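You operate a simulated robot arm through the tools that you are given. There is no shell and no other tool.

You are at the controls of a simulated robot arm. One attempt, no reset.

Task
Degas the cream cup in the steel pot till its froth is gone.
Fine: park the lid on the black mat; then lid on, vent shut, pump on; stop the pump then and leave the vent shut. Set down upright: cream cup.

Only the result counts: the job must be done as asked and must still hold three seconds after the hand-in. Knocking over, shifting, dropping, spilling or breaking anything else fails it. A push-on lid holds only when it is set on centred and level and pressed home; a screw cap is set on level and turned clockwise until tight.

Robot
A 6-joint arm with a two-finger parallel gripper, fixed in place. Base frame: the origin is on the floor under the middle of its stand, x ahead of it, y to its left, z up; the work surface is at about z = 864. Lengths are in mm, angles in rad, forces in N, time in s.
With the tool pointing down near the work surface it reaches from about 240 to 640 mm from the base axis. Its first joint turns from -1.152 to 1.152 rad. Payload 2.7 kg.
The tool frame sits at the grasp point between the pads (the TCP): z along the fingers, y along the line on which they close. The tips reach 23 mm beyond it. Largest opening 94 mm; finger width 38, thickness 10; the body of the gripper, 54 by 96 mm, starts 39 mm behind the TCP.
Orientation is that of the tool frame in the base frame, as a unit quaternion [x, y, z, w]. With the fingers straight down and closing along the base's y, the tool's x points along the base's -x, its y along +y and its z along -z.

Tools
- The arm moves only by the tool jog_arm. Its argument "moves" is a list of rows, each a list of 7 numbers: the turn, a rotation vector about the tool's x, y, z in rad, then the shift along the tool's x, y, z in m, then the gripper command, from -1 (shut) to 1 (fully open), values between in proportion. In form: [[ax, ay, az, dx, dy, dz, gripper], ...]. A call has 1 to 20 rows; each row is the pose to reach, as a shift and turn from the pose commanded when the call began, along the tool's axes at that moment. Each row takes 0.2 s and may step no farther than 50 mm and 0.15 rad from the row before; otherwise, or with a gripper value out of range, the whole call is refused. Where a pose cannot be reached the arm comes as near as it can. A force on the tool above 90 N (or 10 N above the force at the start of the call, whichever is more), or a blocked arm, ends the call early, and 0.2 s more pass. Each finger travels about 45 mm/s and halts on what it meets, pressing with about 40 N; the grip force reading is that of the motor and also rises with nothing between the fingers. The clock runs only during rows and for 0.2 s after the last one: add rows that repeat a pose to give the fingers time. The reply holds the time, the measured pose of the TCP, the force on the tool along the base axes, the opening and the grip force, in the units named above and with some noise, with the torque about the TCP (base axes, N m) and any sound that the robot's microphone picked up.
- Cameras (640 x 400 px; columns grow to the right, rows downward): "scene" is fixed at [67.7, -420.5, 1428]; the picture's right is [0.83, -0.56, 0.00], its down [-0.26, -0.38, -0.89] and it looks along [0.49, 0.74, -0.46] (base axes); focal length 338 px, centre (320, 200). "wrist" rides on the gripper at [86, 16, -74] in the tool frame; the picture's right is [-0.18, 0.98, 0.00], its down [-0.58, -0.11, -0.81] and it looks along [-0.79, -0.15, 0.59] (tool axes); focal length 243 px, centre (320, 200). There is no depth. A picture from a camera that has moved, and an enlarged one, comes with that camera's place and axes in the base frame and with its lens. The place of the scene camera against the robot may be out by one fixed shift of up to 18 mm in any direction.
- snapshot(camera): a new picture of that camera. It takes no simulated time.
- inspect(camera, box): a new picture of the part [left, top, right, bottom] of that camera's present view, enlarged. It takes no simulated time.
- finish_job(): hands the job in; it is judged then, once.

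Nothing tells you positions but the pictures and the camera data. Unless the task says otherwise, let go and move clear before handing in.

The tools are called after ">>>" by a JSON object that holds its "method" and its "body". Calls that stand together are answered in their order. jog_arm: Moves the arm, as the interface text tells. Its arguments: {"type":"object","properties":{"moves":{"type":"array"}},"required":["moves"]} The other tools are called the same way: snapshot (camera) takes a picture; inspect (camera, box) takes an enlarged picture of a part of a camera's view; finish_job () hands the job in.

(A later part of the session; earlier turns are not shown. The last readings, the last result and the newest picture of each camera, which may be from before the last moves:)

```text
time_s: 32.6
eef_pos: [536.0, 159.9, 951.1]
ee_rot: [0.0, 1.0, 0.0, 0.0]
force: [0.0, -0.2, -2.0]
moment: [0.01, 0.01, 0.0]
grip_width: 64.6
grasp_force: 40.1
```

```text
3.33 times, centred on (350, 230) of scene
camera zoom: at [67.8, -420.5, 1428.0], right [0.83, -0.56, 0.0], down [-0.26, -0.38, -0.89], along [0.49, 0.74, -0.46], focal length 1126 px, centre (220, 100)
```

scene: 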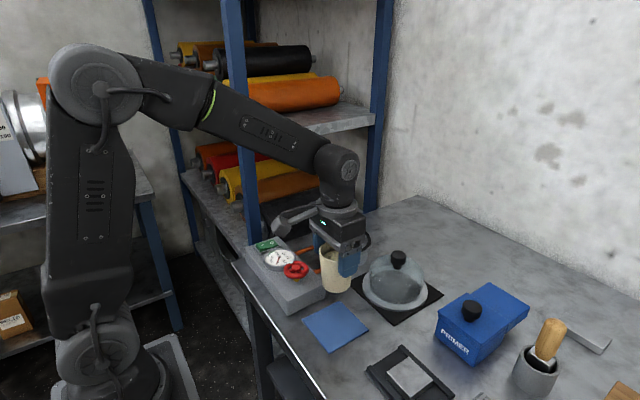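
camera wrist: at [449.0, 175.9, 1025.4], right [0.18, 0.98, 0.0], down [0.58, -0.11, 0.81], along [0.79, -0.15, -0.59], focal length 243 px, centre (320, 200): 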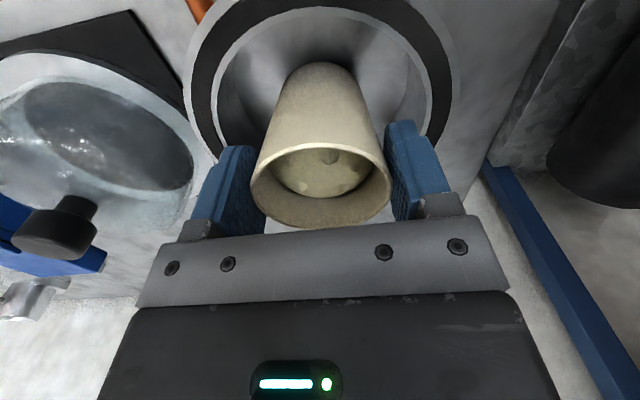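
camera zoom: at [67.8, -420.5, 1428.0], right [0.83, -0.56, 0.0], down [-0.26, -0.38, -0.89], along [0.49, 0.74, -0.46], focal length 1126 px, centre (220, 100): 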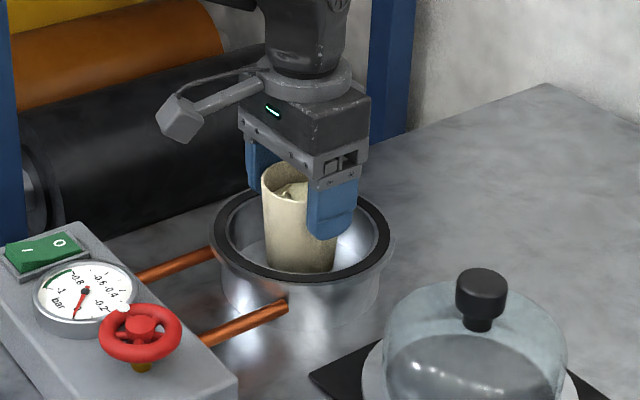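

Cup is centred inside the pot. Lowering the last centimetre in small steps, watching the force.

>>> {"method": "jog_arm", "body": {"moves": [[0, 0, 0, 0, 0, 0.002, -1], [0, 0, 0, 0, 0, 0.004, -1], [0, 0, 0, 0, 0, 0.006, -1], [0, 0, 0, 0, 0, 0.006, -1]]}}

```text
time_s: 33.6
eef_pos: [535.6, 160.7, 944.1]
ee_rot: [0.001, 1.0, 0.0, -0.001]
force: [-0.4, -0.7, -2.2]
moment: [0.01, -0.01, -0.05]
grip_width: 64.9
grasp_force: 40.2
```

>>> {"method": "jog_arm", "body": {"moves": [[0, 0, 0, 0, 0, 0.0015, -1], [0, 0, 0, 0, 0, 0.003, -1], [0, 0, 0, 0, 0, 0.003, -1]]}}

```text
time_s: 34.4
eef_pos: [535.9, 160.1, 942.4]
ee_rot: [0.0, 1.0, 0.0, 0.0]
force: [-0.4, 0.7, -1.3]
moment: [-0.04, 0.01, 0.01]
grip_width: 65.2
grasp_force: 39.8
```

>>> {"method": "jog_arm", "body": {"moves": [[0, 0, 0, 0, 0, 0.001, -1], [0, 0, 0, 0, 0, 0.002, -1], [0, 0, 0, 0, 0, 0.002, -1]]}}

```text
time_s: 35.2
eef_pos: [535.9, 159.8, 939.6]
ee_rot: [0.001, 1.0, -0.001, 0.0]
force: [-0.7, 0.0, -1.9]
moment: [-0.01, 0.03, 0.0]
grip_width: 64.7
grasp_force: 40.1
```

>>> {"method": "jog_arm", "body": {"moves": [[0, 0, 0, 0, 0, 0.001, -1], [0, 0, 0, 0, 0, 0.002, -1], [0, 0, 0, 0, 0, 0.002, -1]]}}

>>> {"method": "snapshot", "body": {"camera": "wrist"}}

>>> {"method": "inspect", "body": {"camera": "scene", "box": [300, 180, 400, 280]}}

```text
time_s: 36.0
eef_pos: [535.8, 160.6, 939.1]
ee_rot: [0.0, 1.0, 0.0, 0.0]
force: [-0.4, -0.7, 0.8]
moment: [-0.02, 0.06, 0.02]
grip_width: 64.8
grasp_force: 40.3
```

```text
taken
camera wrist: at [449.1, 176.3, 1013.0], right [0.18, 0.98, 0.0], down [0.58, -0.11, 0.81], along [0.79, -0.15, -0.59], focal length 243 px, centre (320, 200)
```

wrist: 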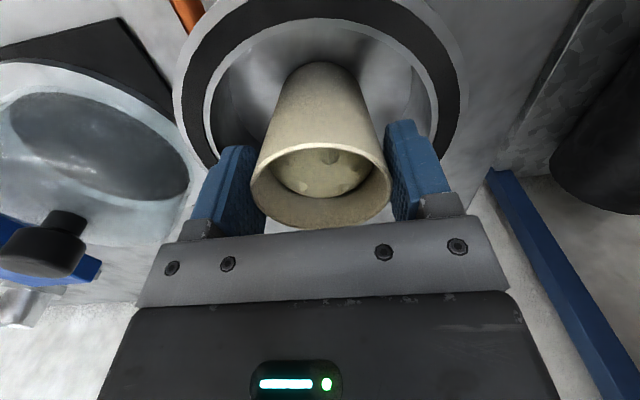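

```text
4.00 times, centred on (350, 230) of scene
camera zoom: at [67.7, -420.5, 1428.0], right [0.83, -0.56, 0.0], down [-0.26, -0.38, -0.89], along [0.49, 0.74, -0.46], focal length 1351 px, centre (200, 80)
```

zoom: 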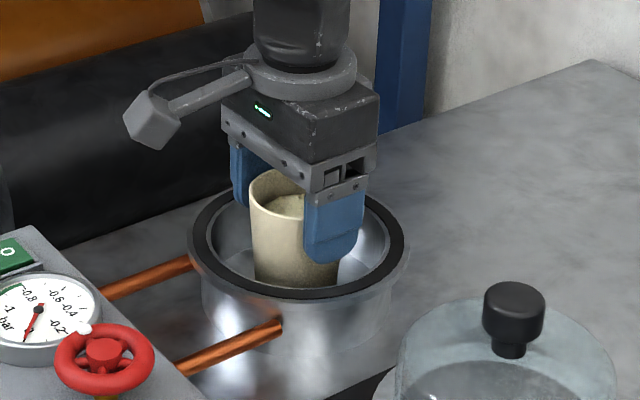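

>>> {"method": "jog_arm", "body": {"moves": [[0, 0, 0, 0, 0, 0.0008, -1], [0, 0, 0, 0, 0, 0.0008, -1]]}}

```text
time_s: 36.6
eef_pos: [537.4, 159.9, 937.4]
ee_rot: [0.0, 1.0, 0.0, 0.002]
force: [-1.3, -1.0, 8.6]
moment: [-0.05, 0.32, 0.0]
grip_width: 65.0
grasp_force: 39.8
```

The cup touches the pot floor. Backing off a hair and opening gently to ~78 mm only.

>>> {"method": "jog_arm", "body": {"moves": [[0, 0, 0, 0, 0, -0.0006, -1], [0, 0, 0, 0, 0, -0.0006, 0.3], [0, 0, 0, 0, 0, -0.0006, 0.4], [0, 0, 0, 0, 0, -0.0006, 0.45], [0, 0, 0, 0, 0, -0.0006, 0.5], [0, 0, 0, 0, 0, -0.0006, 0.55], [0, 0, 0, 0, 0, -0.0006, 0.6], [0, 0, 0, 0, 0, -0.0006, 0.65], [0, 0, 0, 0, 0, -0.0006, 0.65], [0, 0, 0, 0, 0, -0.0006, 0.65]]}}

>>> {"method": "snapshot", "body": {"camera": "wrist"}}

>>> {"method": "inspect", "body": {"camera": "scene", "box": [300, 180, 400, 280]}}

```text
time_s: 38.8
eef_pos: [536.1, 161.1, 937.6]
ee_rot: [0.001, 1.0, 0.0, 0.0]
force: [0.9, 0.0, 0.5]
moment: [-0.02, -0.05, 0.0]
grip_width: 77.9
grasp_force: 0.0
```

```text
taken
camera wrist: at [449.0, 176.1, 1012.6], right [0.18, 0.98, 0.0], down [0.58, -0.11, 0.81], along [0.79, -0.15, -0.59], focal length 243 px, centre (320, 200)
```

wrist: 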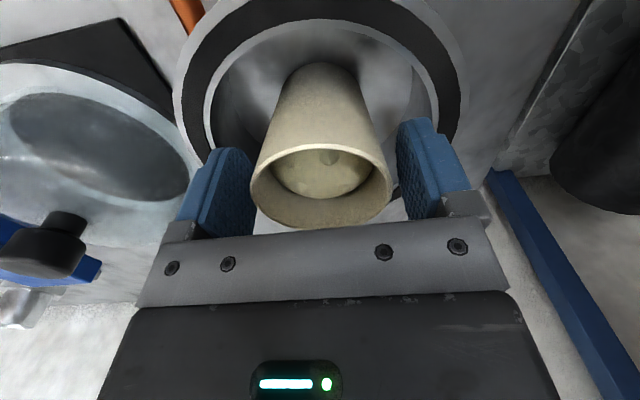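

```text
4.00 times, centred on (350, 230) of scene
camera zoom: at [67.7, -420.5, 1428.0], right [0.83, -0.56, 0.0], down [-0.26, -0.38, -0.89], along [0.49, 0.74, -0.46], focal length 1351 px, centre (200, 80)
```

zoom: 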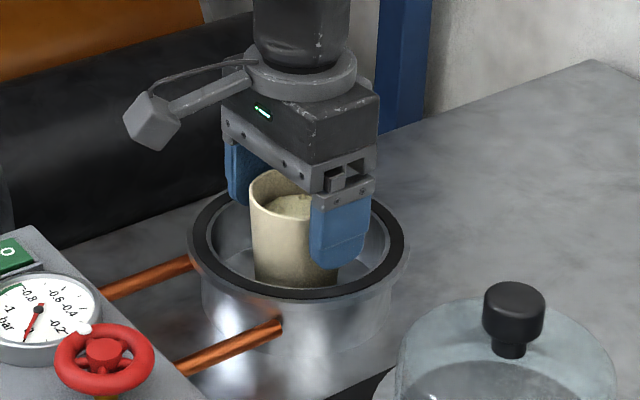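

The cup stands upright in the pot. Raising straight up, then heading back over the lid.

>>> {"method": "jog_arm", "body": {"moves": [[0, 0, 0, 0, 0, -0.01, 0.65], [0, 0, 0, 0, 0, -0.03, 0.65], [0, 0, 0, 0, 0, -0.06, 0.65], [0, 0, 0, 0, 0, -0.095, 0.65], [0, 0, 0, 0, 0, -0.113, 0.8], [0, 0, 0, 0, 0, -0.113, 1]]}}

>>> {"method": "snapshot", "body": {"camera": "wrist"}}

>>> {"method": "inspect", "body": {"camera": "scene", "box": [300, 180, 400, 280]}}

```text
time_s: 40.2
eef_pos: [536.4, 159.6, 1050.3]
ee_rot: [0.0, 1.0, 0.0, 0.0]
force: [-0.7, 1.0, 0.1]
moment: [-0.03, -0.01, -0.02]
grip_width: 94.0
grasp_force: 0.1
```

```text
taken
camera wrist: at [448.7, 175.9, 1125.4], right [0.18, 0.98, 0.0], down [0.58, -0.11, 0.81], along [0.79, -0.15, -0.59], focal length 243 px, centre (320, 200)
```

wrist: 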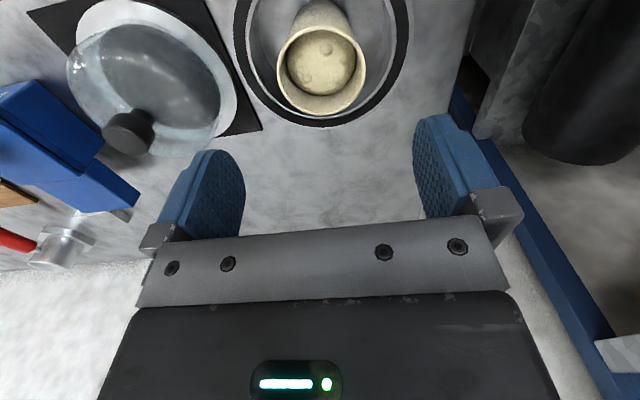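

```text
4.00 times, centred on (350, 230) of scene
camera zoom: at [67.7, -420.5, 1428.0], right [0.83, -0.56, 0.0], down [-0.26, -0.38, -0.89], along [0.49, 0.74, -0.46], focal length 1351 px, centre (200, 80)
```

zoom: 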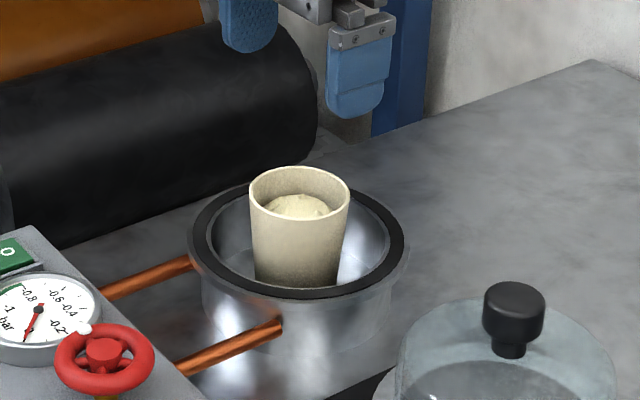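

Cup stands upright, centred in the pot. Returning to the lid's recorded grip pose.

>>> {"method": "jog_arm", "body": {"moves": [[0, 0, 0, -0.003, -0.025, 0, 1], [0, 0, 0, -0.006, -0.06, 0, 1], [0, 0, 0, -0.01, -0.1, 0, 1], [0, 0, 0, -0.014, -0.14, 0, 1], [0, 0, 0, -0.017, -0.17, 0, 1], [0, 0, 0, -0.017, -0.175, 0, 1], [0, 0, 0, -0.017, -0.175, 0.02, 1], [0, 0, 0, -0.017, -0.175, 0.04, 1], [0, 0, 0, -0.017, -0.175, 0.04, 1]]}}

>>> {"method": "snapshot", "body": {"camera": "wrist"}}

```text
time_s: 42.2
eef_pos: [552.3, -16.0, 1011.1]
ee_rot: [0.0, 1.0, -0.001, 0.0]
force: [-0.3, -0.2, -0.3]
moment: [0.0, 0.01, 0.0]
grip_width: 94.0
grasp_force: 0.0
```

```text
taken
camera wrist: at [465.6, 1.1, 1085.4], right [0.18, 0.98, 0.0], down [0.58, -0.11, 0.81], along [0.79, -0.15, -0.59], focal length 243 px, centre (320, 200)
```

wrist: 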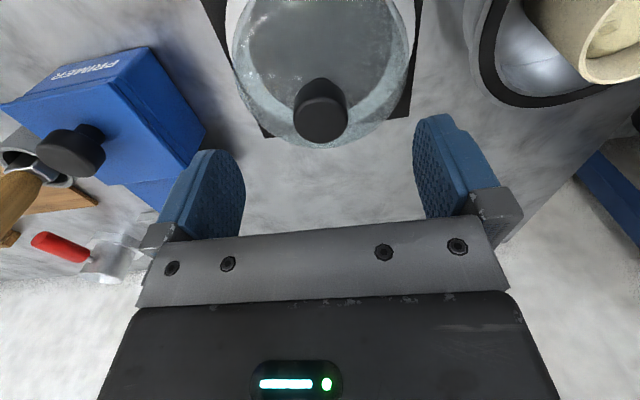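

Aligned over the knob. Descending the remaining 53 mm to the recorded grip height and closing.

>>> {"method": "jog_arm", "body": {"moves": [[0, 0, 0, 0, 0, 0.02, 1], [0, 0, 0, 0, 0, 0.04, 1], [0, 0, 0, 0, 0, 0.0533, 1], [0, 0, 0, 0, 0, 0.0533, 1], [0, 0, 0, 0, 0, 0.0533, 0.2], [0, 0, 0, 0, 0, 0.0533, -0.1], [0, 0, 0, 0, 0, 0.0533, -0.3], [0, 0, 0, 0, 0, 0.0533, -0.6], [0, 0, 0, 0, 0, 0.0533, -1], [0, 0, 0, 0, 0, 0.0533, -1], [0, 0, 0, 0, 0, 0.0533, -1]]}}

>>> {"method": "snapshot", "body": {"camera": "wrist"}}

>>> {"method": "inspect", "body": {"camera": "scene", "box": [350, 220, 450, 320]}}

```text
time_s: 44.6
eef_pos: [553.0, -14.9, 957.3]
ee_rot: [0.001, 1.0, 0.0, 0.0]
force: [-0.6, -1.7, 0.3]
moment: [0.11, 0.03, 0.0]
grip_width: 33.4
grasp_force: 40.6
```

```text
taken
camera wrist: at [465.2, 1.0, 1032.1], right [0.18, 0.98, 0.0], down [0.58, -0.11, 0.81], along [0.79, -0.15, -0.59], focal length 243 px, centre (320, 200)
```

wrist: 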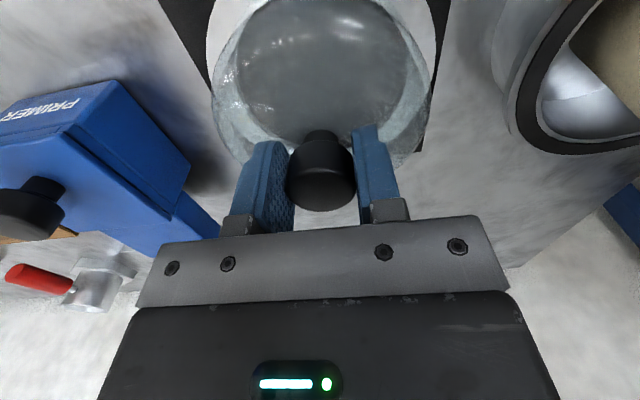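

```text
4.00 times, centred on (400, 270) of scene
camera zoom: at [67.7, -420.5, 1428.0], right [0.83, -0.56, 0.0], down [-0.26, -0.38, -0.89], along [0.49, 0.74, -0.46], focal length 1351 px, centre (0, -80)
```

zoom: 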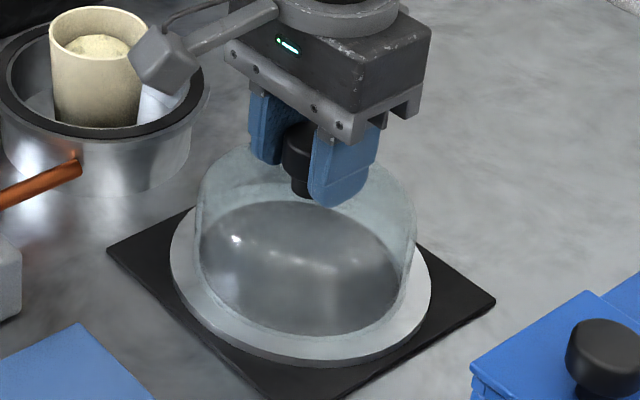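

Knob re-gripped. Lifting the lid and carrying it back to the exact pot position, high enough to clear the cup rim.

>>> {"method": "jog_arm", "body": {"moves": [[0, 0, 0, 0, 0, -0.004, -1], [0, 0, 0, 0, 0, -0.015, -1], [0, 0, 0, 0, 0, -0.04, -1], [0, 0, 0, 0, 0, -0.07, -1], [0, 0, 0, 0, 0, -0.1, -1], [0, 0, 0, 0, 0, -0.13, -1], [0, 0, 0, 0, 0, -0.143, -1], [0, 0, 0, 0.0015, 0.016, -0.143, -1], [0, 0, 0, 0.004, 0.045, -0.143, -1], [0, 0, 0, 0.007, 0.08, -0.143, -1], [0, 0, 0, 0.0105, 0.115, -0.143, -1], [0, 0, 0, 0.0135, 0.15, -0.143, -1], [0, 0, 0, 0.0152, 0.169, -0.143, -1], [0, 0, 0, 0.0158, 0.1753, -0.143, -1], [0, 0, 0, 0.0158, 0.1753, -0.143, -1]]}}

>>> {"method": "snapshot", "body": {"camera": "wrist"}}

>>> {"method": "inspect", "body": {"camera": "scene", "box": [280, 130, 420, 280]}}

```text
time_s: 47.8
eef_pos: [538.5, 159.8, 1099.7]
ee_rot: [0.0, 1.0, 0.0, 0.0]
force: [0.3, 0.0, -2.6]
moment: [-0.02, 0.02, 0.01]
grip_width: 33.6
grasp_force: 39.7
```

```text
taken
camera wrist: at [450.5, 176.1, 1174.3], right [0.18, 0.98, 0.0], down [0.58, -0.11, 0.81], along [0.79, -0.15, -0.59], focal length 243 px, centre (320, 200)
```

wrist: 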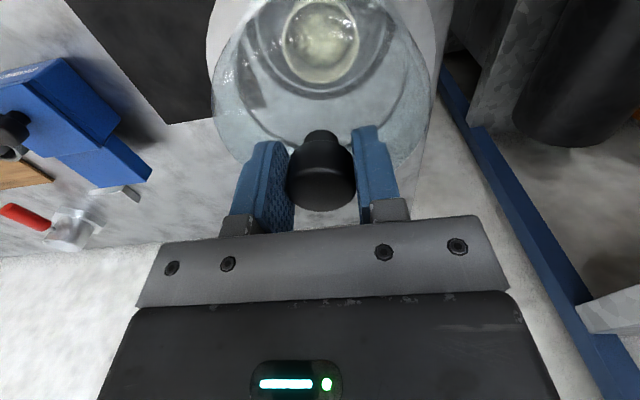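

```text
2.67 times, centred on (350, 205) of scene
camera zoom: at [67.8, -420.5, 1428.0], right [0.83, -0.56, 0.0], down [-0.26, -0.38, -0.89], along [0.49, 0.74, -0.46], focal length 900 px, centre (240, 187)
```

zoom: 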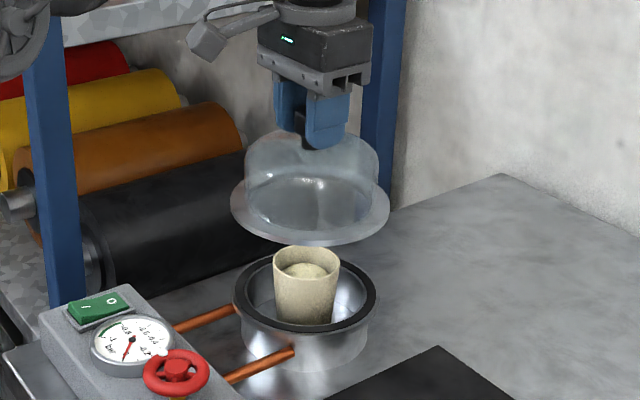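

The lid hangs squarely above the pot with the cup inside. Lowering to a few millimetres above the gasket.

>>> {"method": "jog_arm", "body": {"moves": [[0, 0, 0, 0, 0, 0.01, -1], [0, 0, 0, 0, 0, 0.03, -1], [0, 0, 0, 0, 0, 0.05, -1], [0, 0, 0, 0, 0, 0.07, -1], [0, 0, 0, 0, 0, 0.084, -1], [0, 0, 0, 0, 0, 0.09, -1], [0, 0, 0, 0, 0, 0.09, -1]]}}

>>> {"method": "inspect", "body": {"camera": "scene", "box": [290, 170, 400, 280]}}

>>> {"method": "snapshot", "body": {"camera": "wrist"}}

```text
time_s: 49.4
eef_pos: [538.1, 160.7, 1009.4]
ee_rot: [0.001, 1.0, 0.0, -0.001]
force: [-0.9, -0.2, -2.1]
moment: [-0.04, 0.01, -0.02]
grip_width: 33.5
grasp_force: 40.0
```

```text
3.64 times, centred on (345, 225) of scene
camera zoom: at [67.8, -420.5, 1428.0], right [0.83, -0.56, 0.0], down [-0.26, -0.38, -0.89], along [0.49, 0.74, -0.46], focal length 1228 px, centre (229, 109)
```

zoom: 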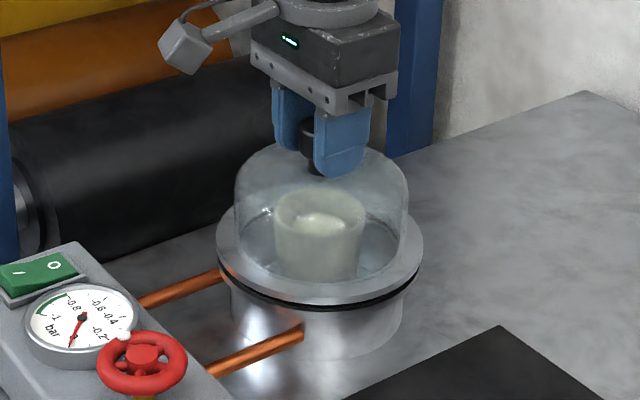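

```text
taken
camera wrist: at [450.2, 176.3, 1084.6], right [0.18, 0.98, 0.0], down [0.58, -0.11, 0.81], along [0.79, -0.15, -0.59], focal length 243 px, centre (320, 200)
```

wrist: 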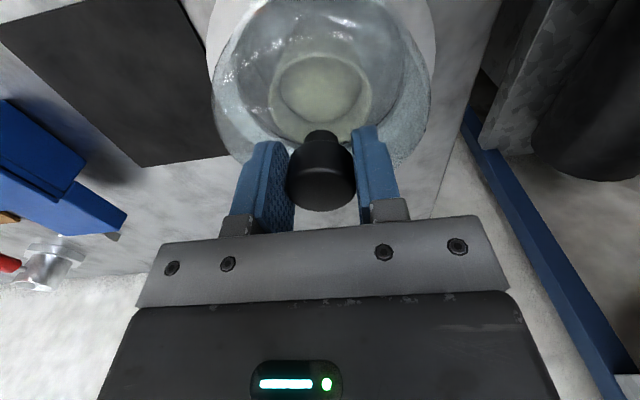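

>>> {"method": "jog_arm", "body": {"moves": [[0, 0, 0, 0, 0, 0.002, -1], [0, 0, 0, 0, 0, 0.004, -1], [0, 0, 0, 0, 0, 0.006, -1], [0, 0, 0, 0, 0, 0.006, -1]]}}

```text
time_s: 50.4
eef_pos: [538.2, 160.8, 1004.1]
ee_rot: [0.0, 1.0, 0.001, 0.0]
force: [0.1, -0.5, 2.1]
moment: [0.12, 0.35, 0.03]
grip_width: 33.3
grasp_force: 39.7
```

>>> {"method": "jog_arm", "body": {"moves": [[0, 0, 0, 0, 0, 0.001, -1], [0, 0, 0, 0, 0, 0.002, -1], [0, 0, 0, 0, 0, 0.002, -1]]}}

>>> {"method": "inspect", "body": {"camera": "scene", "box": [290, 170, 400, 280]}}

```text
time_s: 51.2
eef_pos: [537.4, 160.9, 1004.5]
ee_rot: [0.0, 1.0, 0.0, 0.003]
force: [-6.7, -1.3, 21.5]
moment: [-0.58, 0.83, -0.04]
grip_width: 33.4
grasp_force: 39.9
```

```text
3.64 times, centred on (345, 225) of scene
camera zoom: at [67.2, -420.6, 1428.0], right [0.83, -0.56, 0.0], down [-0.26, -0.38, -0.89], along [0.49, 0.74, -0.46], focal length 1228 px, centre (229, 109)
```

zoom: 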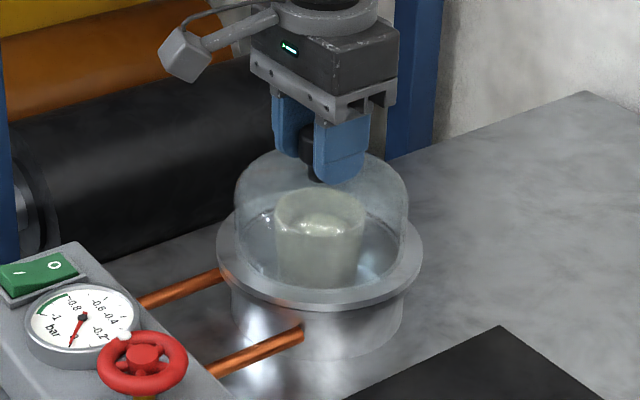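

>>> {"method": "jog_arm", "body": {"moves": [[0, 0, 0, 0, 0, 0.001, -1], [0, 0, 0, 0, 0, 0.002, -1], [0, 0, 0, 0, 0, 0.002, -1]]}}

```text
time_s: 52.0
eef_pos: [537.7, 160.3, 1003.0]
ee_rot: [-0.001, 1.0, 0.001, 0.004]
force: [-6.0, -2.8, 30.1]
moment: [-0.58, -0.17, 0.05]
grip_width: 33.4
grasp_force: 39.6
```

Pressed with about 30 N. Easing off before release.

>>> {"method": "jog_arm", "body": {"moves": [[0, 0, 0, 0, 0, -0.001, -1], [0, 0, 0, 0, 0, -0.002, -1], [0, 0, 0, 0, 0, -0.002, -1]]}}

```text
time_s: 52.8
eef_pos: [538.6, 160.3, 1003.3]
ee_rot: [0.0, 1.0, 0.001, 0.002]
force: [0.4, 0.0, 18.8]
moment: [-0.43, -0.99, 0.07]
grip_width: 33.4
grasp_force: 40.2
```

>>> {"method": "jog_arm", "body": {"moves": [[0, 0, 0, 0, 0, -0.001, -1], [0, 0, 0, 0, 0, -0.0016, -1], [0, 0, 0, 0, 0, -0.0016, -1]]}}

```text
time_s: 53.6
eef_pos: [536.8, 161.0, 1002.7]
ee_rot: [0.001, 1.0, 0.0, -0.001]
force: [5.2, 1.2, 10.0]
moment: [-0.21, -0.55, 0.12]
grip_width: 33.5
grasp_force: 40.6
```

>>> {"method": "jog_arm", "body": {"moves": [[0, 0, 0, 0, 0, -0.0007, -1], [0, 0, 0, 0, 0, -0.0007, -1]]}}

```text
time_s: 54.2
eef_pos: [536.3, 161.7, 1003.8]
ee_rot: [0.001, 1.0, 0.0, -0.001]
force: [1.4, -0.7, 0.7]
moment: [0.22, -0.29, -0.09]
grip_width: 33.3
grasp_force: 40.1
```

Force is neutral; opening the fingers.

>>> {"method": "jog_arm", "body": {"moves": [[0, 0, 0, 0, 0, 0, -0.2], [0, 0, 0, 0, 0, 0, 0.2], [0, 0, 0, 0, 0, 0, 0.6], [0, 0, 0, 0, 0, 0, 1], [0, 0, 0, 0, 0, 0, 1], [0, 0, 0, 0, 0, 0, 1]]}}

>>> {"method": "snapshot", "body": {"camera": "wrist"}}

>>> {"method": "inspect", "body": {"camera": "scene", "box": [290, 170, 400, 280]}}

```text
time_s: 55.6
eef_pos: [538.0, 161.1, 1005.9]
ee_rot: [0.0, 1.0, -0.001, 0.0]
force: [-0.8, 0.0, -0.2]
moment: [0.04, 0.01, -0.03]
grip_width: 93.7
grasp_force: 0.0
```

```text
taken
camera wrist: at [450.1, 176.4, 1079.2], right [0.18, 0.98, 0.0], down [0.58, -0.11, 0.81], along [0.79, -0.15, -0.59], focal length 243 px, centre (320, 200)
```

wrist: 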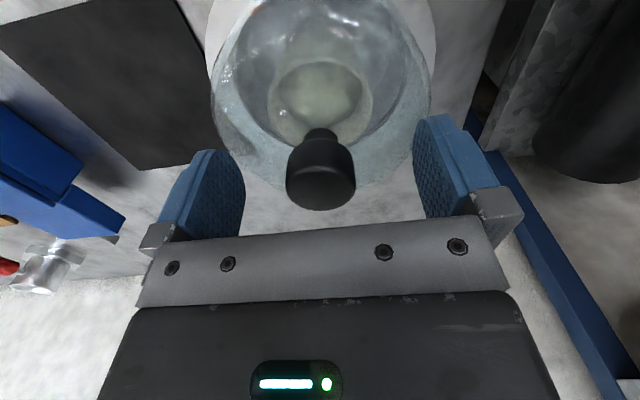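

```text
3.64 times, centred on (345, 225) of scene
camera zoom: at [67.7, -420.5, 1428.0], right [0.83, -0.56, 0.0], down [-0.26, -0.38, -0.89], along [0.49, 0.74, -0.46], focal length 1228 px, centre (229, 109)
```

zoom: 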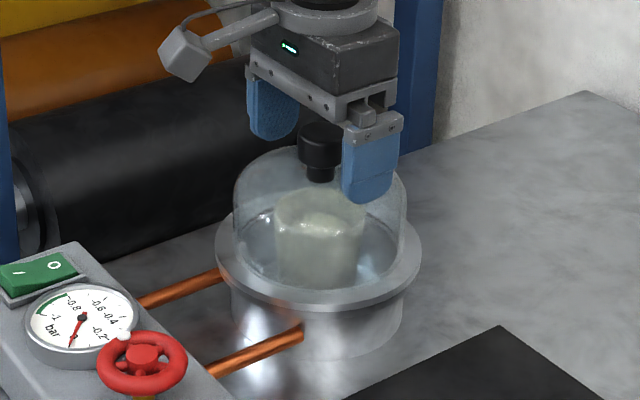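

Lid is seated flush on the pot with the cup inside. Raising and moving to look at the vent wheel and switch.

>>> {"method": "jog_arm", "body": {"moves": [[0, 0, 0, 0, 0, -0.015, 1], [0, 0, 0, 0, 0, -0.05, 1], [0, 0, 0, 0, 0, -0.09, 1], [0, 0, 0, 0.015, -0.005, -0.1, 1], [0, 0, 0, 0.05, -0.017, -0.1, 1], [0, 0, 0, 0.09, -0.031, -0.1, 1], [0, 0, 0, 0.13, -0.045, -0.1, 1], [0, 0, 0, 0.165, -0.056, -0.08, 1], [0, 0, 0, 0.187, -0.064, -0.06, 1], [0, 0, 0, 0.187, -0.064, -0.05, 1], [0, 0, 0, 0.187, -0.064, -0.05, 1]]}}

>>> {"method": "snapshot", "body": {"camera": "wrist"}}

>>> {"method": "snapshot", "body": {"camera": "scene"}}

```text
time_s: 58.0
eef_pos: [349.4, 96.9, 1054.0]
ee_rot: [0.001, 1.0, 0.0, 0.0]
force: [0.0, -0.3, -0.7]
moment: [-0.02, 0.0, -0.02]
grip_width: 93.7
grasp_force: 0.0
```

```text
taken
camera wrist: at [262.6, 113.0, 1129.2], right [0.18, 0.98, 0.0], down [0.58, -0.11, 0.81], along [0.79, -0.15, -0.59], focal length 243 px, centre (320, 200)
```

wrist: 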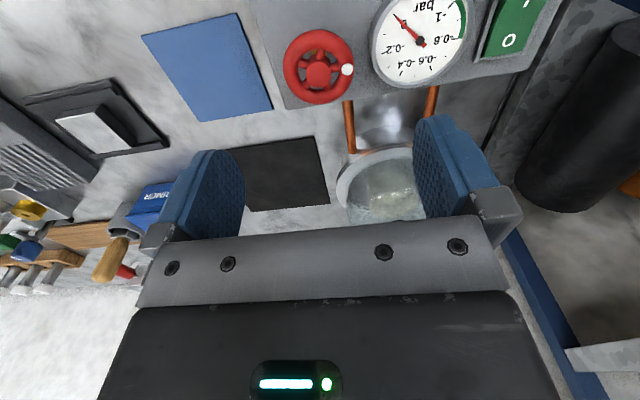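

```text
taken
```

scene: 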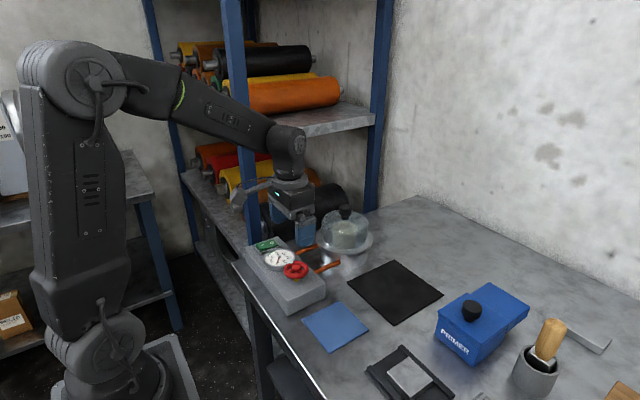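

>>> {"method": "inspect", "body": {"camera": "wrist", "box": [270, 0, 390, 120]}}

>>> {"method": "inspect", "body": {"camera": "wrist", "box": [370, 0, 570, 125]}}

>>> {"method": "inspect", "body": {"camera": "scene", "box": [230, 225, 330, 315]}}

```text
3.33 times, centred on (330, 60) of wrist
camera zoom: at [262.6, 113.0, 1129.2], right [0.18, 0.98, 0.0], down [0.58, -0.11, 0.81], along [0.79, -0.15, -0.59], focal length 809 px, centre (287, 667)
```

zoom: 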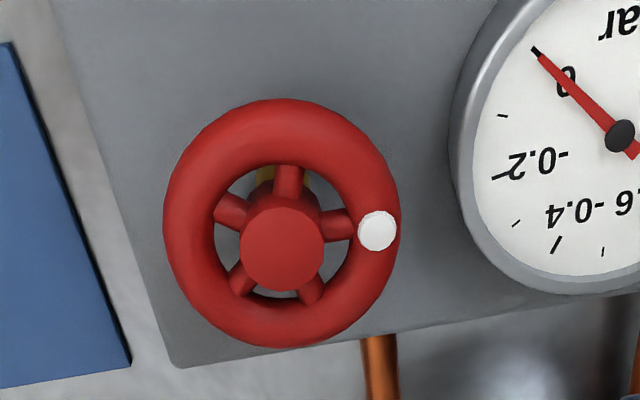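

```text
3.20 times, centred on (470, 62) of wrist
camera zoom: at [262.6, 113.0, 1129.2], right [0.18, 0.98, 0.0], down [0.58, -0.11, 0.81], along [0.79, -0.15, -0.59], focal length 776 px, centre (-160, 640)
```

zoom: 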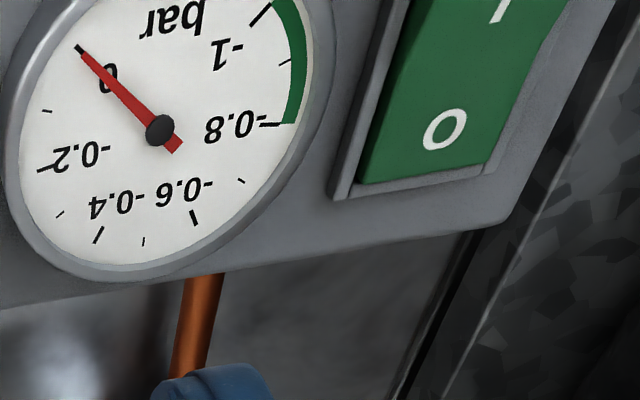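

```text
4.44 times, centred on (280, 270) of scene
camera zoom: at [67.7, -420.5, 1428.0], right [0.83, -0.56, 0.0], down [-0.26, -0.38, -0.89], along [0.49, 0.74, -0.46], focal length 1501 px, centre (498, -111)
```

zoom: 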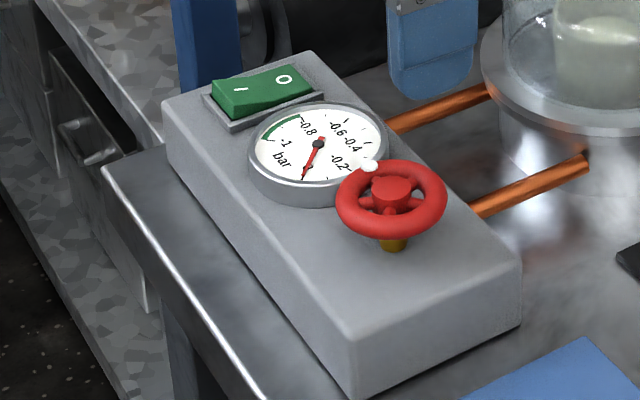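

The wheel ring centre is about (352.5, 95, 933), diameter ≈ 56, with the white dot pointing toward the gauge; the gauge is close on its +y side. I'll rotate the tool −90° so the fingers close along x, clear of the gauge.

>>> {"method": "jog_arm", "body": {"moves": [[0, 0, -0.143, -0.003, -0.0018, 0, 1], [0, 0, -0.286, -0.003, -0.0018, 0, 1], [0, 0, -0.429, -0.003, -0.0018, 0, 1], [0, 0, -0.572, -0.003, -0.0018, 0, 1], [0, 0, -0.715, -0.003, -0.0018, 0, 1], [0, 0, -0.858, -0.003, -0.0018, 0, 1], [0, 0, -1.001, -0.003, -0.0018, 0, 1], [0, 0, -1.144, -0.003, -0.0018, 0, 1], [0, 0, -1.287, -0.003, -0.0018, 0, 1], [0, 0, -1.43, -0.003, -0.0018, 0, 1], [0, 0, -1.5708, -0.003, -0.0018, 0, 1], [0, 0, -1.5708, -0.003, -0.0018, 0, 1]]}}

>>> {"method": "snapshot", "body": {"camera": "wrist"}}

>>> {"method": "snapshot", "body": {"camera": "scene"}}

```text
time_s: 60.6
eef_pos: [352.9, 95.0, 1055.0]
ee_rot: [0.707, -0.707, 0.0, 0.0]
force: [0.2, 0.5, 0.3]
moment: [0.01, 0.03, -0.06]
grip_width: 94.0
grasp_force: 0.1
```

```text
taken
camera wrist: at [336.4, 8.0, 1129.2], right [-0.98, 0.18, 0.0], down [0.11, 0.58, 0.81], along [0.15, 0.79, -0.59], focal length 243 px, centre (320, 200)
```

wrist: 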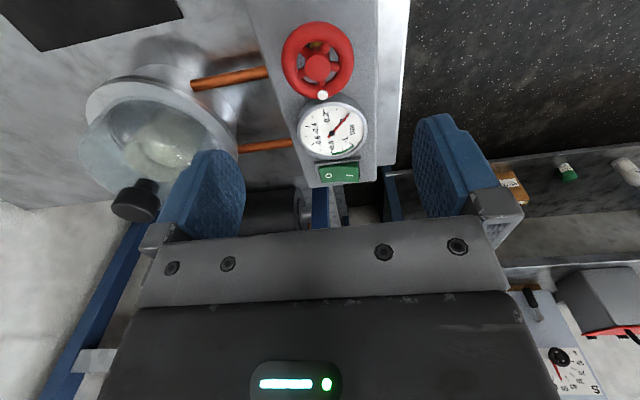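

```text
taken
```

scene: 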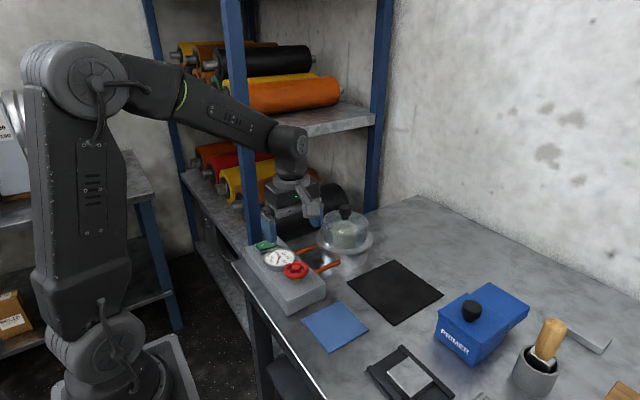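

>>> {"method": "inspect", "body": {"camera": "wrist", "box": [260, 0, 400, 200]}}

>>> {"method": "inspect", "body": {"camera": "wrist", "box": [270, 0, 370, 110]}}

```text
2.00 times, centred on (330, 100) of wrist
camera zoom: at [336.4, 8.0, 1129.2], right [-0.98, 0.18, 0.0], down [0.11, 0.58, 0.81], along [0.15, 0.79, -0.59], focal length 485 px, centre (300, 400)
```

zoom: 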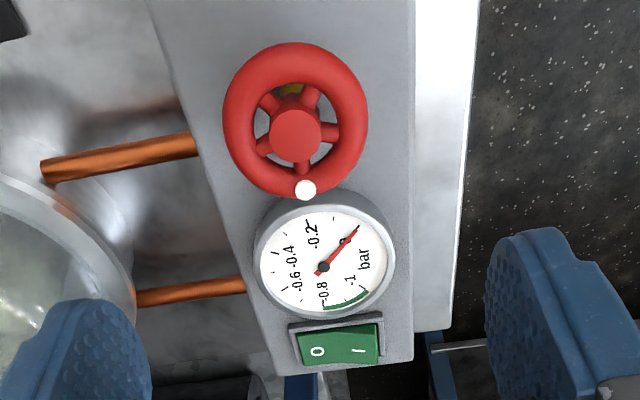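

```text
3.64 times, centred on (320, 55) of wrist
camera zoom: at [336.4, 8.0, 1129.2], right [-0.98, 0.18, 0.0], down [0.11, 0.58, 0.81], along [0.15, 0.79, -0.59], focal length 882 px, centre (320, 727)
```

zoom: 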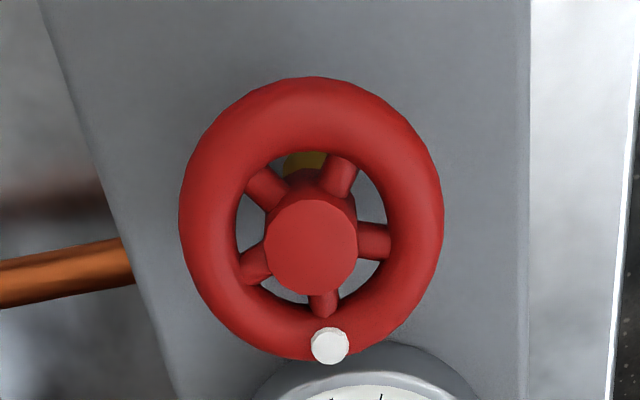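

Now the fingers close along x over the wheel. Descending toward the ring with a 75 mm opening.

>>> {"method": "jog_arm", "body": {"moves": [[0, 0, 0, 0, -0.001, 0.03, 0.6], [0, 0, 0, 0, -0.001, 0.06, 0.6], [0, 0, 0, 0, -0.001, 0.075, 0.6], [0, 0, 0, 0, -0.001, 0.075, 0.6]]}}

>>> {"method": "snapshot", "body": {"camera": "wrist"}}

>>> {"method": "inspect", "body": {"camera": "scene", "box": [230, 210, 350, 310]}}

```text
time_s: 61.6
eef_pos: [355.0, 95.8, 978.9]
ee_rot: [0.707, -0.707, 0.0, 0.0]
force: [-0.7, 1.0, 0.0]
moment: [0.0, -0.03, 0.0]
grip_width: 75.3
grasp_force: 0.1
```

```text
taken
camera wrist: at [337.7, 8.7, 1053.8], right [-0.98, 0.18, 0.0], down [0.11, 0.58, 0.81], along [0.15, 0.79, -0.59], focal length 243 px, centre (320, 200)
```

wrist: 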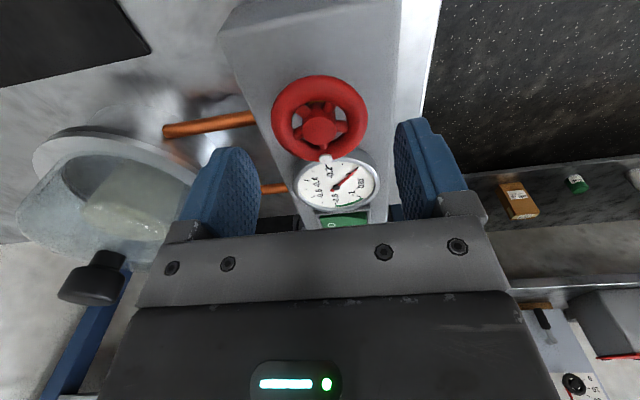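

```text
4.00 times, centred on (290, 260) of scene
camera zoom: at [67.7, -420.5, 1428.0], right [0.83, -0.56, 0.0], down [-0.26, -0.38, -0.89], along [0.49, 0.74, -0.46], focal length 1351 px, centre (440, -40)
```

zoom: 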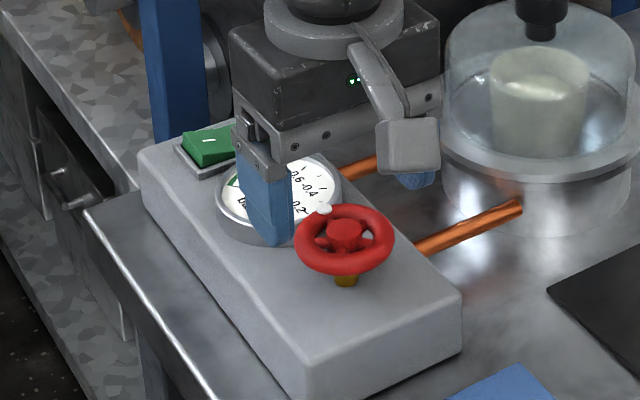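

Hub is centred in the jaw. Lowering 33 mm and closing on the ring.

>>> {"method": "jog_arm", "body": {"moves": [[0, 0, 0, 0, 0, 0.015, 0.6], [0, 0, 0, 0, 0, 0.033, 0.6], [0, 0, 0, 0, 0, 0.033, 0.6]]}}

>>> {"method": "snapshot", "body": {"camera": "wrist"}}

>>> {"method": "inspect", "body": {"camera": "scene", "box": [230, 210, 350, 310]}}

```text
time_s: 62.4
eef_pos: [355.1, 95.2, 946.5]
ee_rot: [-0.707, 0.707, 0.0, 0.0]
force: [-0.4, 0.9, 0.8]
moment: [-0.01, 0.02, -0.01]
grip_width: 75.2
grasp_force: 0.1
```

```text
taken
camera wrist: at [337.7, 8.2, 1021.2], right [-0.98, 0.18, 0.0], down [0.11, 0.58, 0.81], along [0.15, 0.79, -0.59], focal length 243 px, centre (320, 200)
```

wrist: 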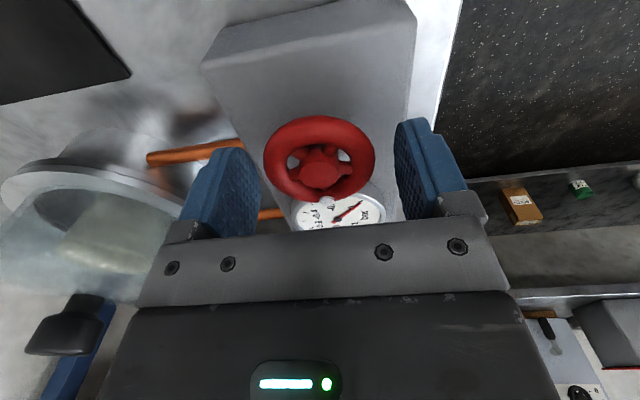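

```text
4.00 times, centred on (290, 260) of scene
camera zoom: at [67.7, -420.5, 1428.0], right [0.83, -0.56, 0.0], down [-0.26, -0.38, -0.89], along [0.49, 0.74, -0.46], focal length 1351 px, centre (440, -40)
```

zoom: 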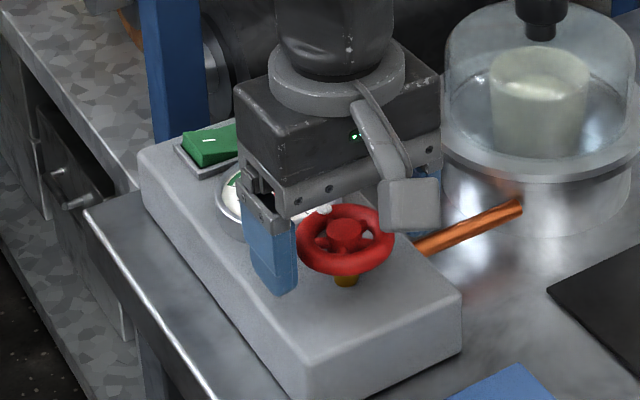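

Ring is centred between fingers at the right height. Closing.

>>> {"method": "jog_arm", "body": {"moves": [[0, 0, 0, 0, 0, 0, 0.4], [0, 0, 0, 0, 0, 0, 0.25], [0, 0, 0, 0, 0, 0, 0.1], [0, 0, 0, 0, 0, 0, -0.3], [0, 0, 0, 0, 0, 0, -1], [0, 0, 0, 0, 0, 0, -1], [0, 0, 0, 0, 0, 0, -1]]}}

>>> {"method": "snapshot", "body": {"camera": "wrist"}}

```text
time_s: 64.0
eef_pos: [355.1, 94.6, 945.9]
ee_rot: [-0.707, 0.707, 0.0, -0.001]
force: [6.8, -1.3, -5.7]
moment: [0.0, -0.12, 0.03]
grip_width: 55.9
grasp_force: 45.1
```

```text
taken
camera wrist: at [338.0, 8.2, 1021.5], right [-0.98, 0.18, 0.0], down [0.11, 0.58, 0.81], along [0.15, 0.79, -0.59], focal length 243 px, centre (320, 200)
```

wrist: 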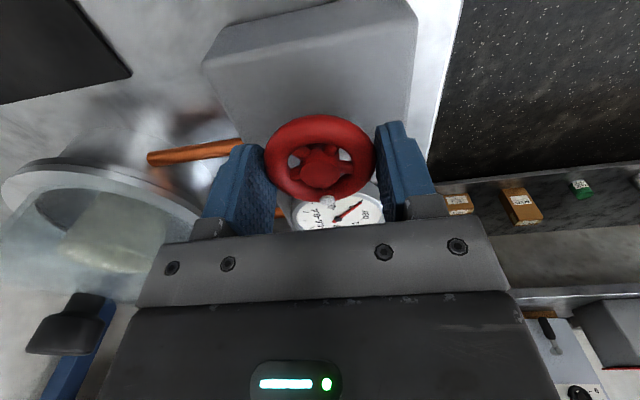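

Gripped the ring (55.9 mm). I'll nudge 0.7 mm to centre and try a small clockwise turn, watching the torque.

>>> {"method": "jog_arm", "body": {"moves": [[0, 0, 0, 0, -0.0007, 0, -1], [0, 0, 0.05, 0, -0.0007, 0, -1], [0, 0, 0.1, 0, -0.0007, 0, -1], [0, 0, 0.15, 0, -0.0007, 0, -1], [0, 0, 0.2, 0, -0.0007, 0, -1]]}}

>>> {"method": "inspect", "body": {"camera": "wrist", "box": [240, 90, 400, 230]}}

```text
time_s: 65.2
eef_pos: [355.4, 95.3, 946.9]
ee_rot: [-0.632, 0.775, 0.0, 0.0]
force: [4.0, 5.3, -1.9]
moment: [-0.19, 0.27, 0.06]
grip_width: 55.9
grasp_force: 45.0
```

```text
2.86 times, centred on (320, 160) of wrist
camera zoom: at [321.2, 13.2, 1021.5], right [-0.93, 0.38, 0.0], down [0.22, 0.55, 0.81], along [0.3, 0.75, -0.59], focal length 693 px, centre (320, 314)
```

zoom: 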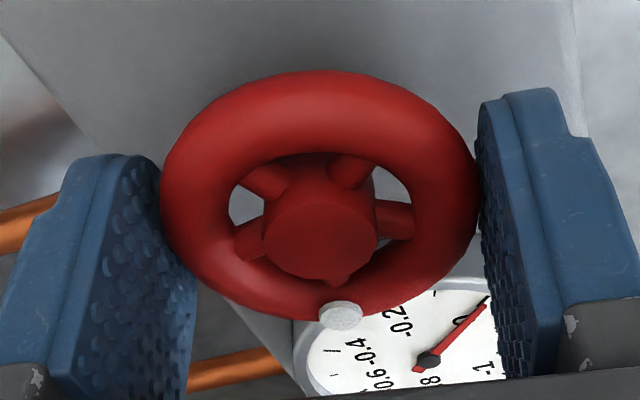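

The wheel turned with the gripper (white dot moved clockwise) with little torque. Continuing clockwise.

>>> {"method": "jog_arm", "body": {"moves": [[0, 0, 0.08, 0, 0, 0, -1], [0, 0, 0.16, 0, 0, 0, -1], [0, 0, 0.24, 0, 0, 0, -1], [0, 0, 0.32, 0, 0, 0, -1], [0, 0, 0.4, 0, 0, 0, -1]]}}

>>> {"method": "inspect", "body": {"camera": "wrist", "box": [240, 90, 400, 230]}}

>>> {"method": "inspect", "body": {"camera": "scene", "box": [230, 210, 350, 310]}}

```text
time_s: 66.4
eef_pos: [355.3, 96.3, 946.4]
ee_rot: [-0.467, 0.884, -0.001, 0.0]
force: [3.9, 10.6, 4.4]
moment: [-0.58, 0.93, 0.07]
grip_width: 55.9
grasp_force: 44.6
```

```text
2.86 times, centred on (320, 160) of wrist
camera zoom: at [292.0, 32.5, 1021.4], right [-0.71, 0.71, 0.0], down [0.42, 0.42, 0.81], along [0.57, 0.57, -0.59], focal length 693 px, centre (320, 314)
```

zoom: 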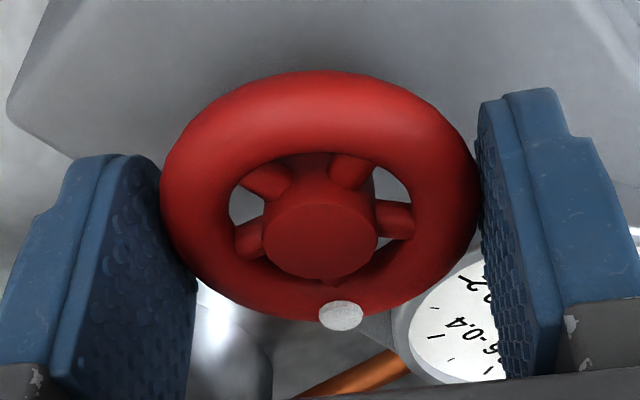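

```text
4.00 times, centred on (290, 260) of scene
camera zoom: at [67.8, -420.2, 1428.1], right [0.83, -0.56, 0.0], down [-0.26, -0.38, -0.89], along [0.49, 0.74, -0.46], focal length 1351 px, centre (440, -40)
```

zoom: 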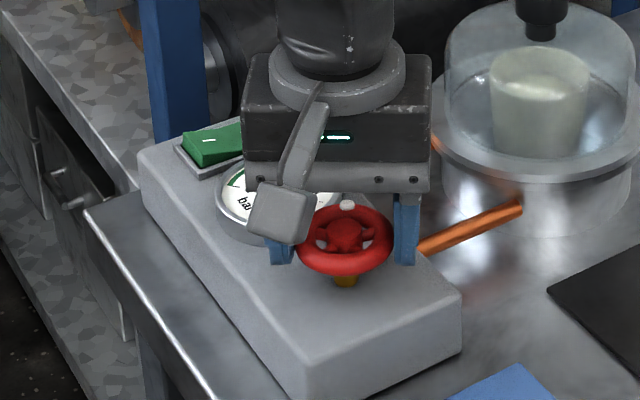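

The wheel follows the gripper exactly. I'll correct a ~1 mm centring offset and continue clockwise by 0.4 rad more.

>>> {"method": "jog_arm", "body": {"moves": [[0, 0, 0.0, -0.0013, 0.0003, 0, -1], [0, 0, 0.08, -0.0013, 0.0003, 0, -1], [0, 0, 0.16, -0.0013, 0.0003, 0, -1], [0, 0, 0.24, -0.0013, 0.0003, 0, -1], [0, 0, 0.32, -0.0013, 0.0003, 0, -1], [0, 0, 0.4, -0.0013, 0.0003, 0, -1]]}}

>>> {"method": "inspect", "body": {"camera": "wrist", "box": [240, 90, 400, 230]}}

>>> {"method": "inspect", "body": {"camera": "scene", "box": [230, 210, 350, 310]}}

```text
time_s: 67.8
eef_pos: [354.3, 95.0, 947.3]
ee_rot: [-0.282, 0.96, -0.001, 0.0]
force: [-4.6, -11.8, 17.8]
moment: [0.21, -0.27, 0.07]
grip_width: 55.9
grasp_force: 45.5
```

```text
2.86 times, centred on (320, 160) of wrist
camera zoom: at [272.8, 61.8, 1021.5], right [-0.37, 0.93, 0.0], down [0.55, 0.22, 0.81], along [0.75, 0.3, -0.59], focal length 693 px, centre (320, 314)
```

zoom: 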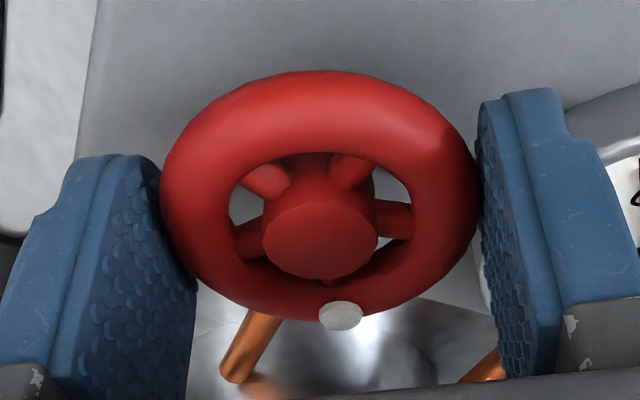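

```text
4.00 times, centred on (290, 260) of scene
camera zoom: at [67.4, -420.9, 1427.9], right [0.83, -0.56, 0.0], down [-0.26, -0.38, -0.89], along [0.49, 0.74, -0.46], focal length 1351 px, centre (440, -40)
```

zoom: 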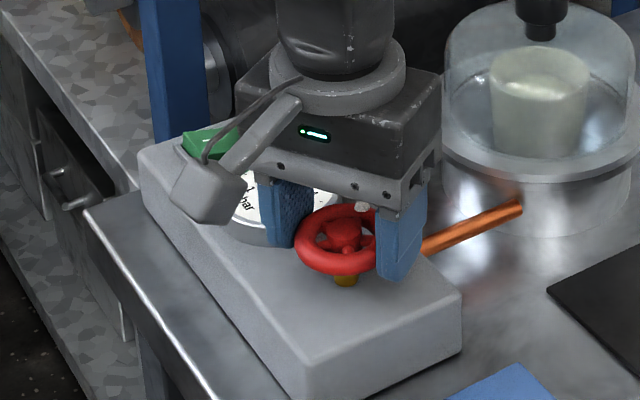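

Re-gripping is needed before the finger nears the gauge. Opening slightly and rotating the gripper back.

>>> {"method": "jog_arm", "body": {"moves": [[0, 0, 0, 0, 0, 0, 0.25], [0, 0, 0, 0, 0, 0, 0.4], [0, 0, 0, 0, 0, 0, 0.42], [0, 0, 0, 0, 0, 0, 0.42]]}}

>>> {"method": "snapshot", "body": {"camera": "wrist"}}

>>> {"method": "inspect", "body": {"camera": "scene", "box": [230, 210, 350, 310]}}

```text
time_s: 68.8
eef_pos: [354.6, 94.8, 946.2]
ee_rot: [-0.281, 0.96, 0.0, 0.0]
force: [0.1, -1.0, -0.1]
moment: [0.0, -0.03, 0.0]
grip_width: 66.6
grasp_force: 0.0
```

```text
taken
camera wrist: at [273.0, 62.3, 1021.1], right [-0.38, 0.93, 0.0], down [0.55, 0.22, 0.81], along [0.75, 0.3, -0.59], focal length 243 px, centre (320, 200)
```

wrist: 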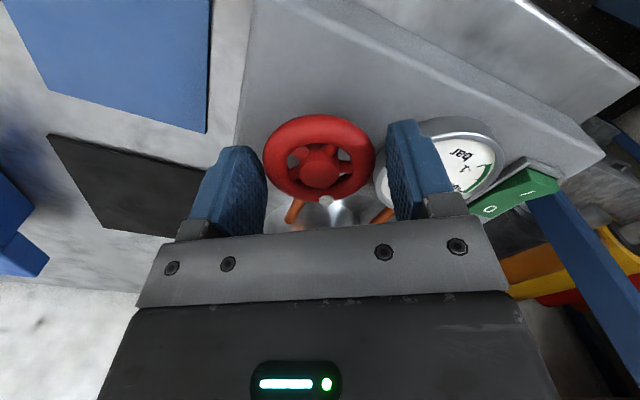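

```text
4.00 times, centred on (290, 260) of scene
camera zoom: at [67.7, -420.5, 1428.0], right [0.83, -0.56, 0.0], down [-0.26, -0.38, -0.89], along [0.49, 0.74, -0.46], focal length 1351 px, centre (440, -40)
```

zoom: 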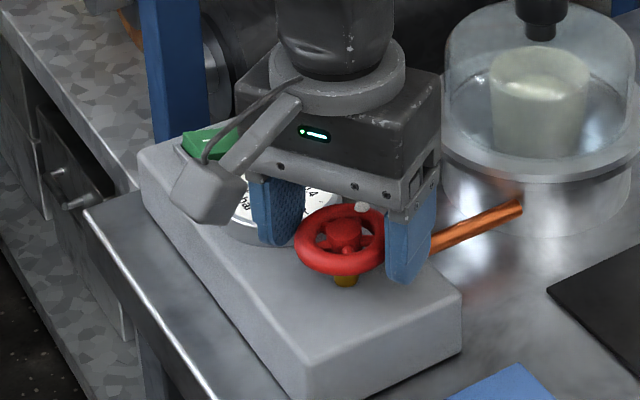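

Forces are zero when free, so nothing else was touched. Rotating back counter-clockwise 1.2 rad with the jaw open and re-gripping.

>>> {"method": "jog_arm", "body": {"moves": [[0, 0, -0.14, 0, 0, 0, 0.42], [0, 0, -0.28, 0, 0, 0, 0.42], [0, 0, -0.42, 0, 0, 0, 0.42], [0, 0, -0.56, 0, 0, 0, 0.42], [0, 0, -0.7, 0, 0, 0, 0.42], [0, 0, -0.84, 0, 0, 0, 0.42], [0, 0, -0.98, 0, 0, 0, 0.42], [0, 0, -1.12, 0, 0, 0, 0.42], [0, 0, -1.2, 0, 0, 0, 0.42], [0, 0, -1.2, 0, 0, 0, 0.42]]}}

>>> {"method": "snapshot", "body": {"camera": "wrist"}}

>>> {"method": "inspect", "body": {"camera": "scene", "box": [230, 210, 350, 310]}}

```text
time_s: 71.0
eef_pos: [355.6, 95.8, 946.2]
ee_rot: [0.774, -0.633, 0.0, 0.0]
force: [-0.1, -0.3, 0.5]
moment: [0.0, 0.01, -0.02]
grip_width: 66.9
grasp_force: 0.1
```

```text
taken
camera wrist: at [356.1, 7.6, 1021.3], right [-1.0, -0.02, 0.0], down [-0.01, 0.59, 0.81], along [-0.01, 0.81, -0.59], focal length 243 px, centre (320, 200)
```

wrist: 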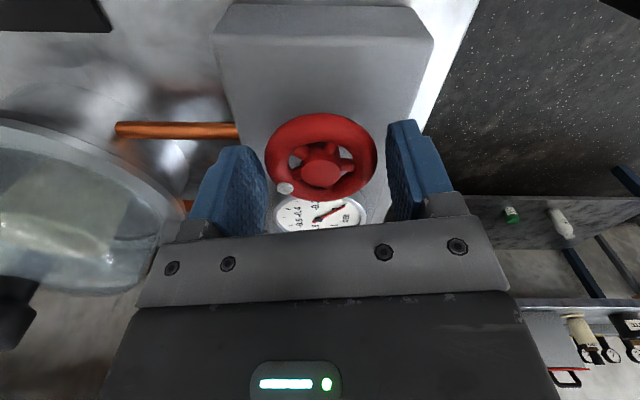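

```text
4.00 times, centred on (290, 260) of scene
camera zoom: at [67.7, -420.5, 1428.0], right [0.83, -0.56, 0.0], down [-0.26, -0.38, -0.89], along [0.49, 0.74, -0.46], focal length 1351 px, centre (440, -40)
```

zoom: 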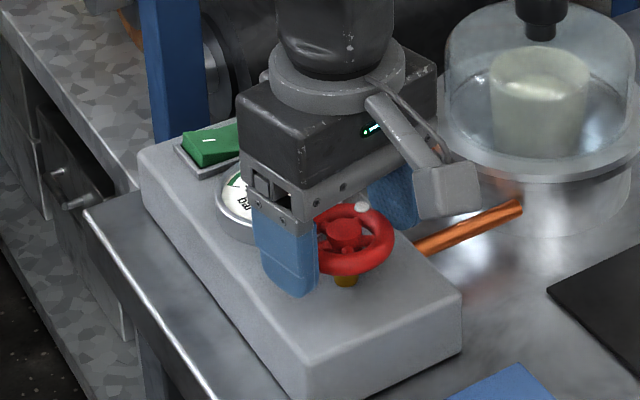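

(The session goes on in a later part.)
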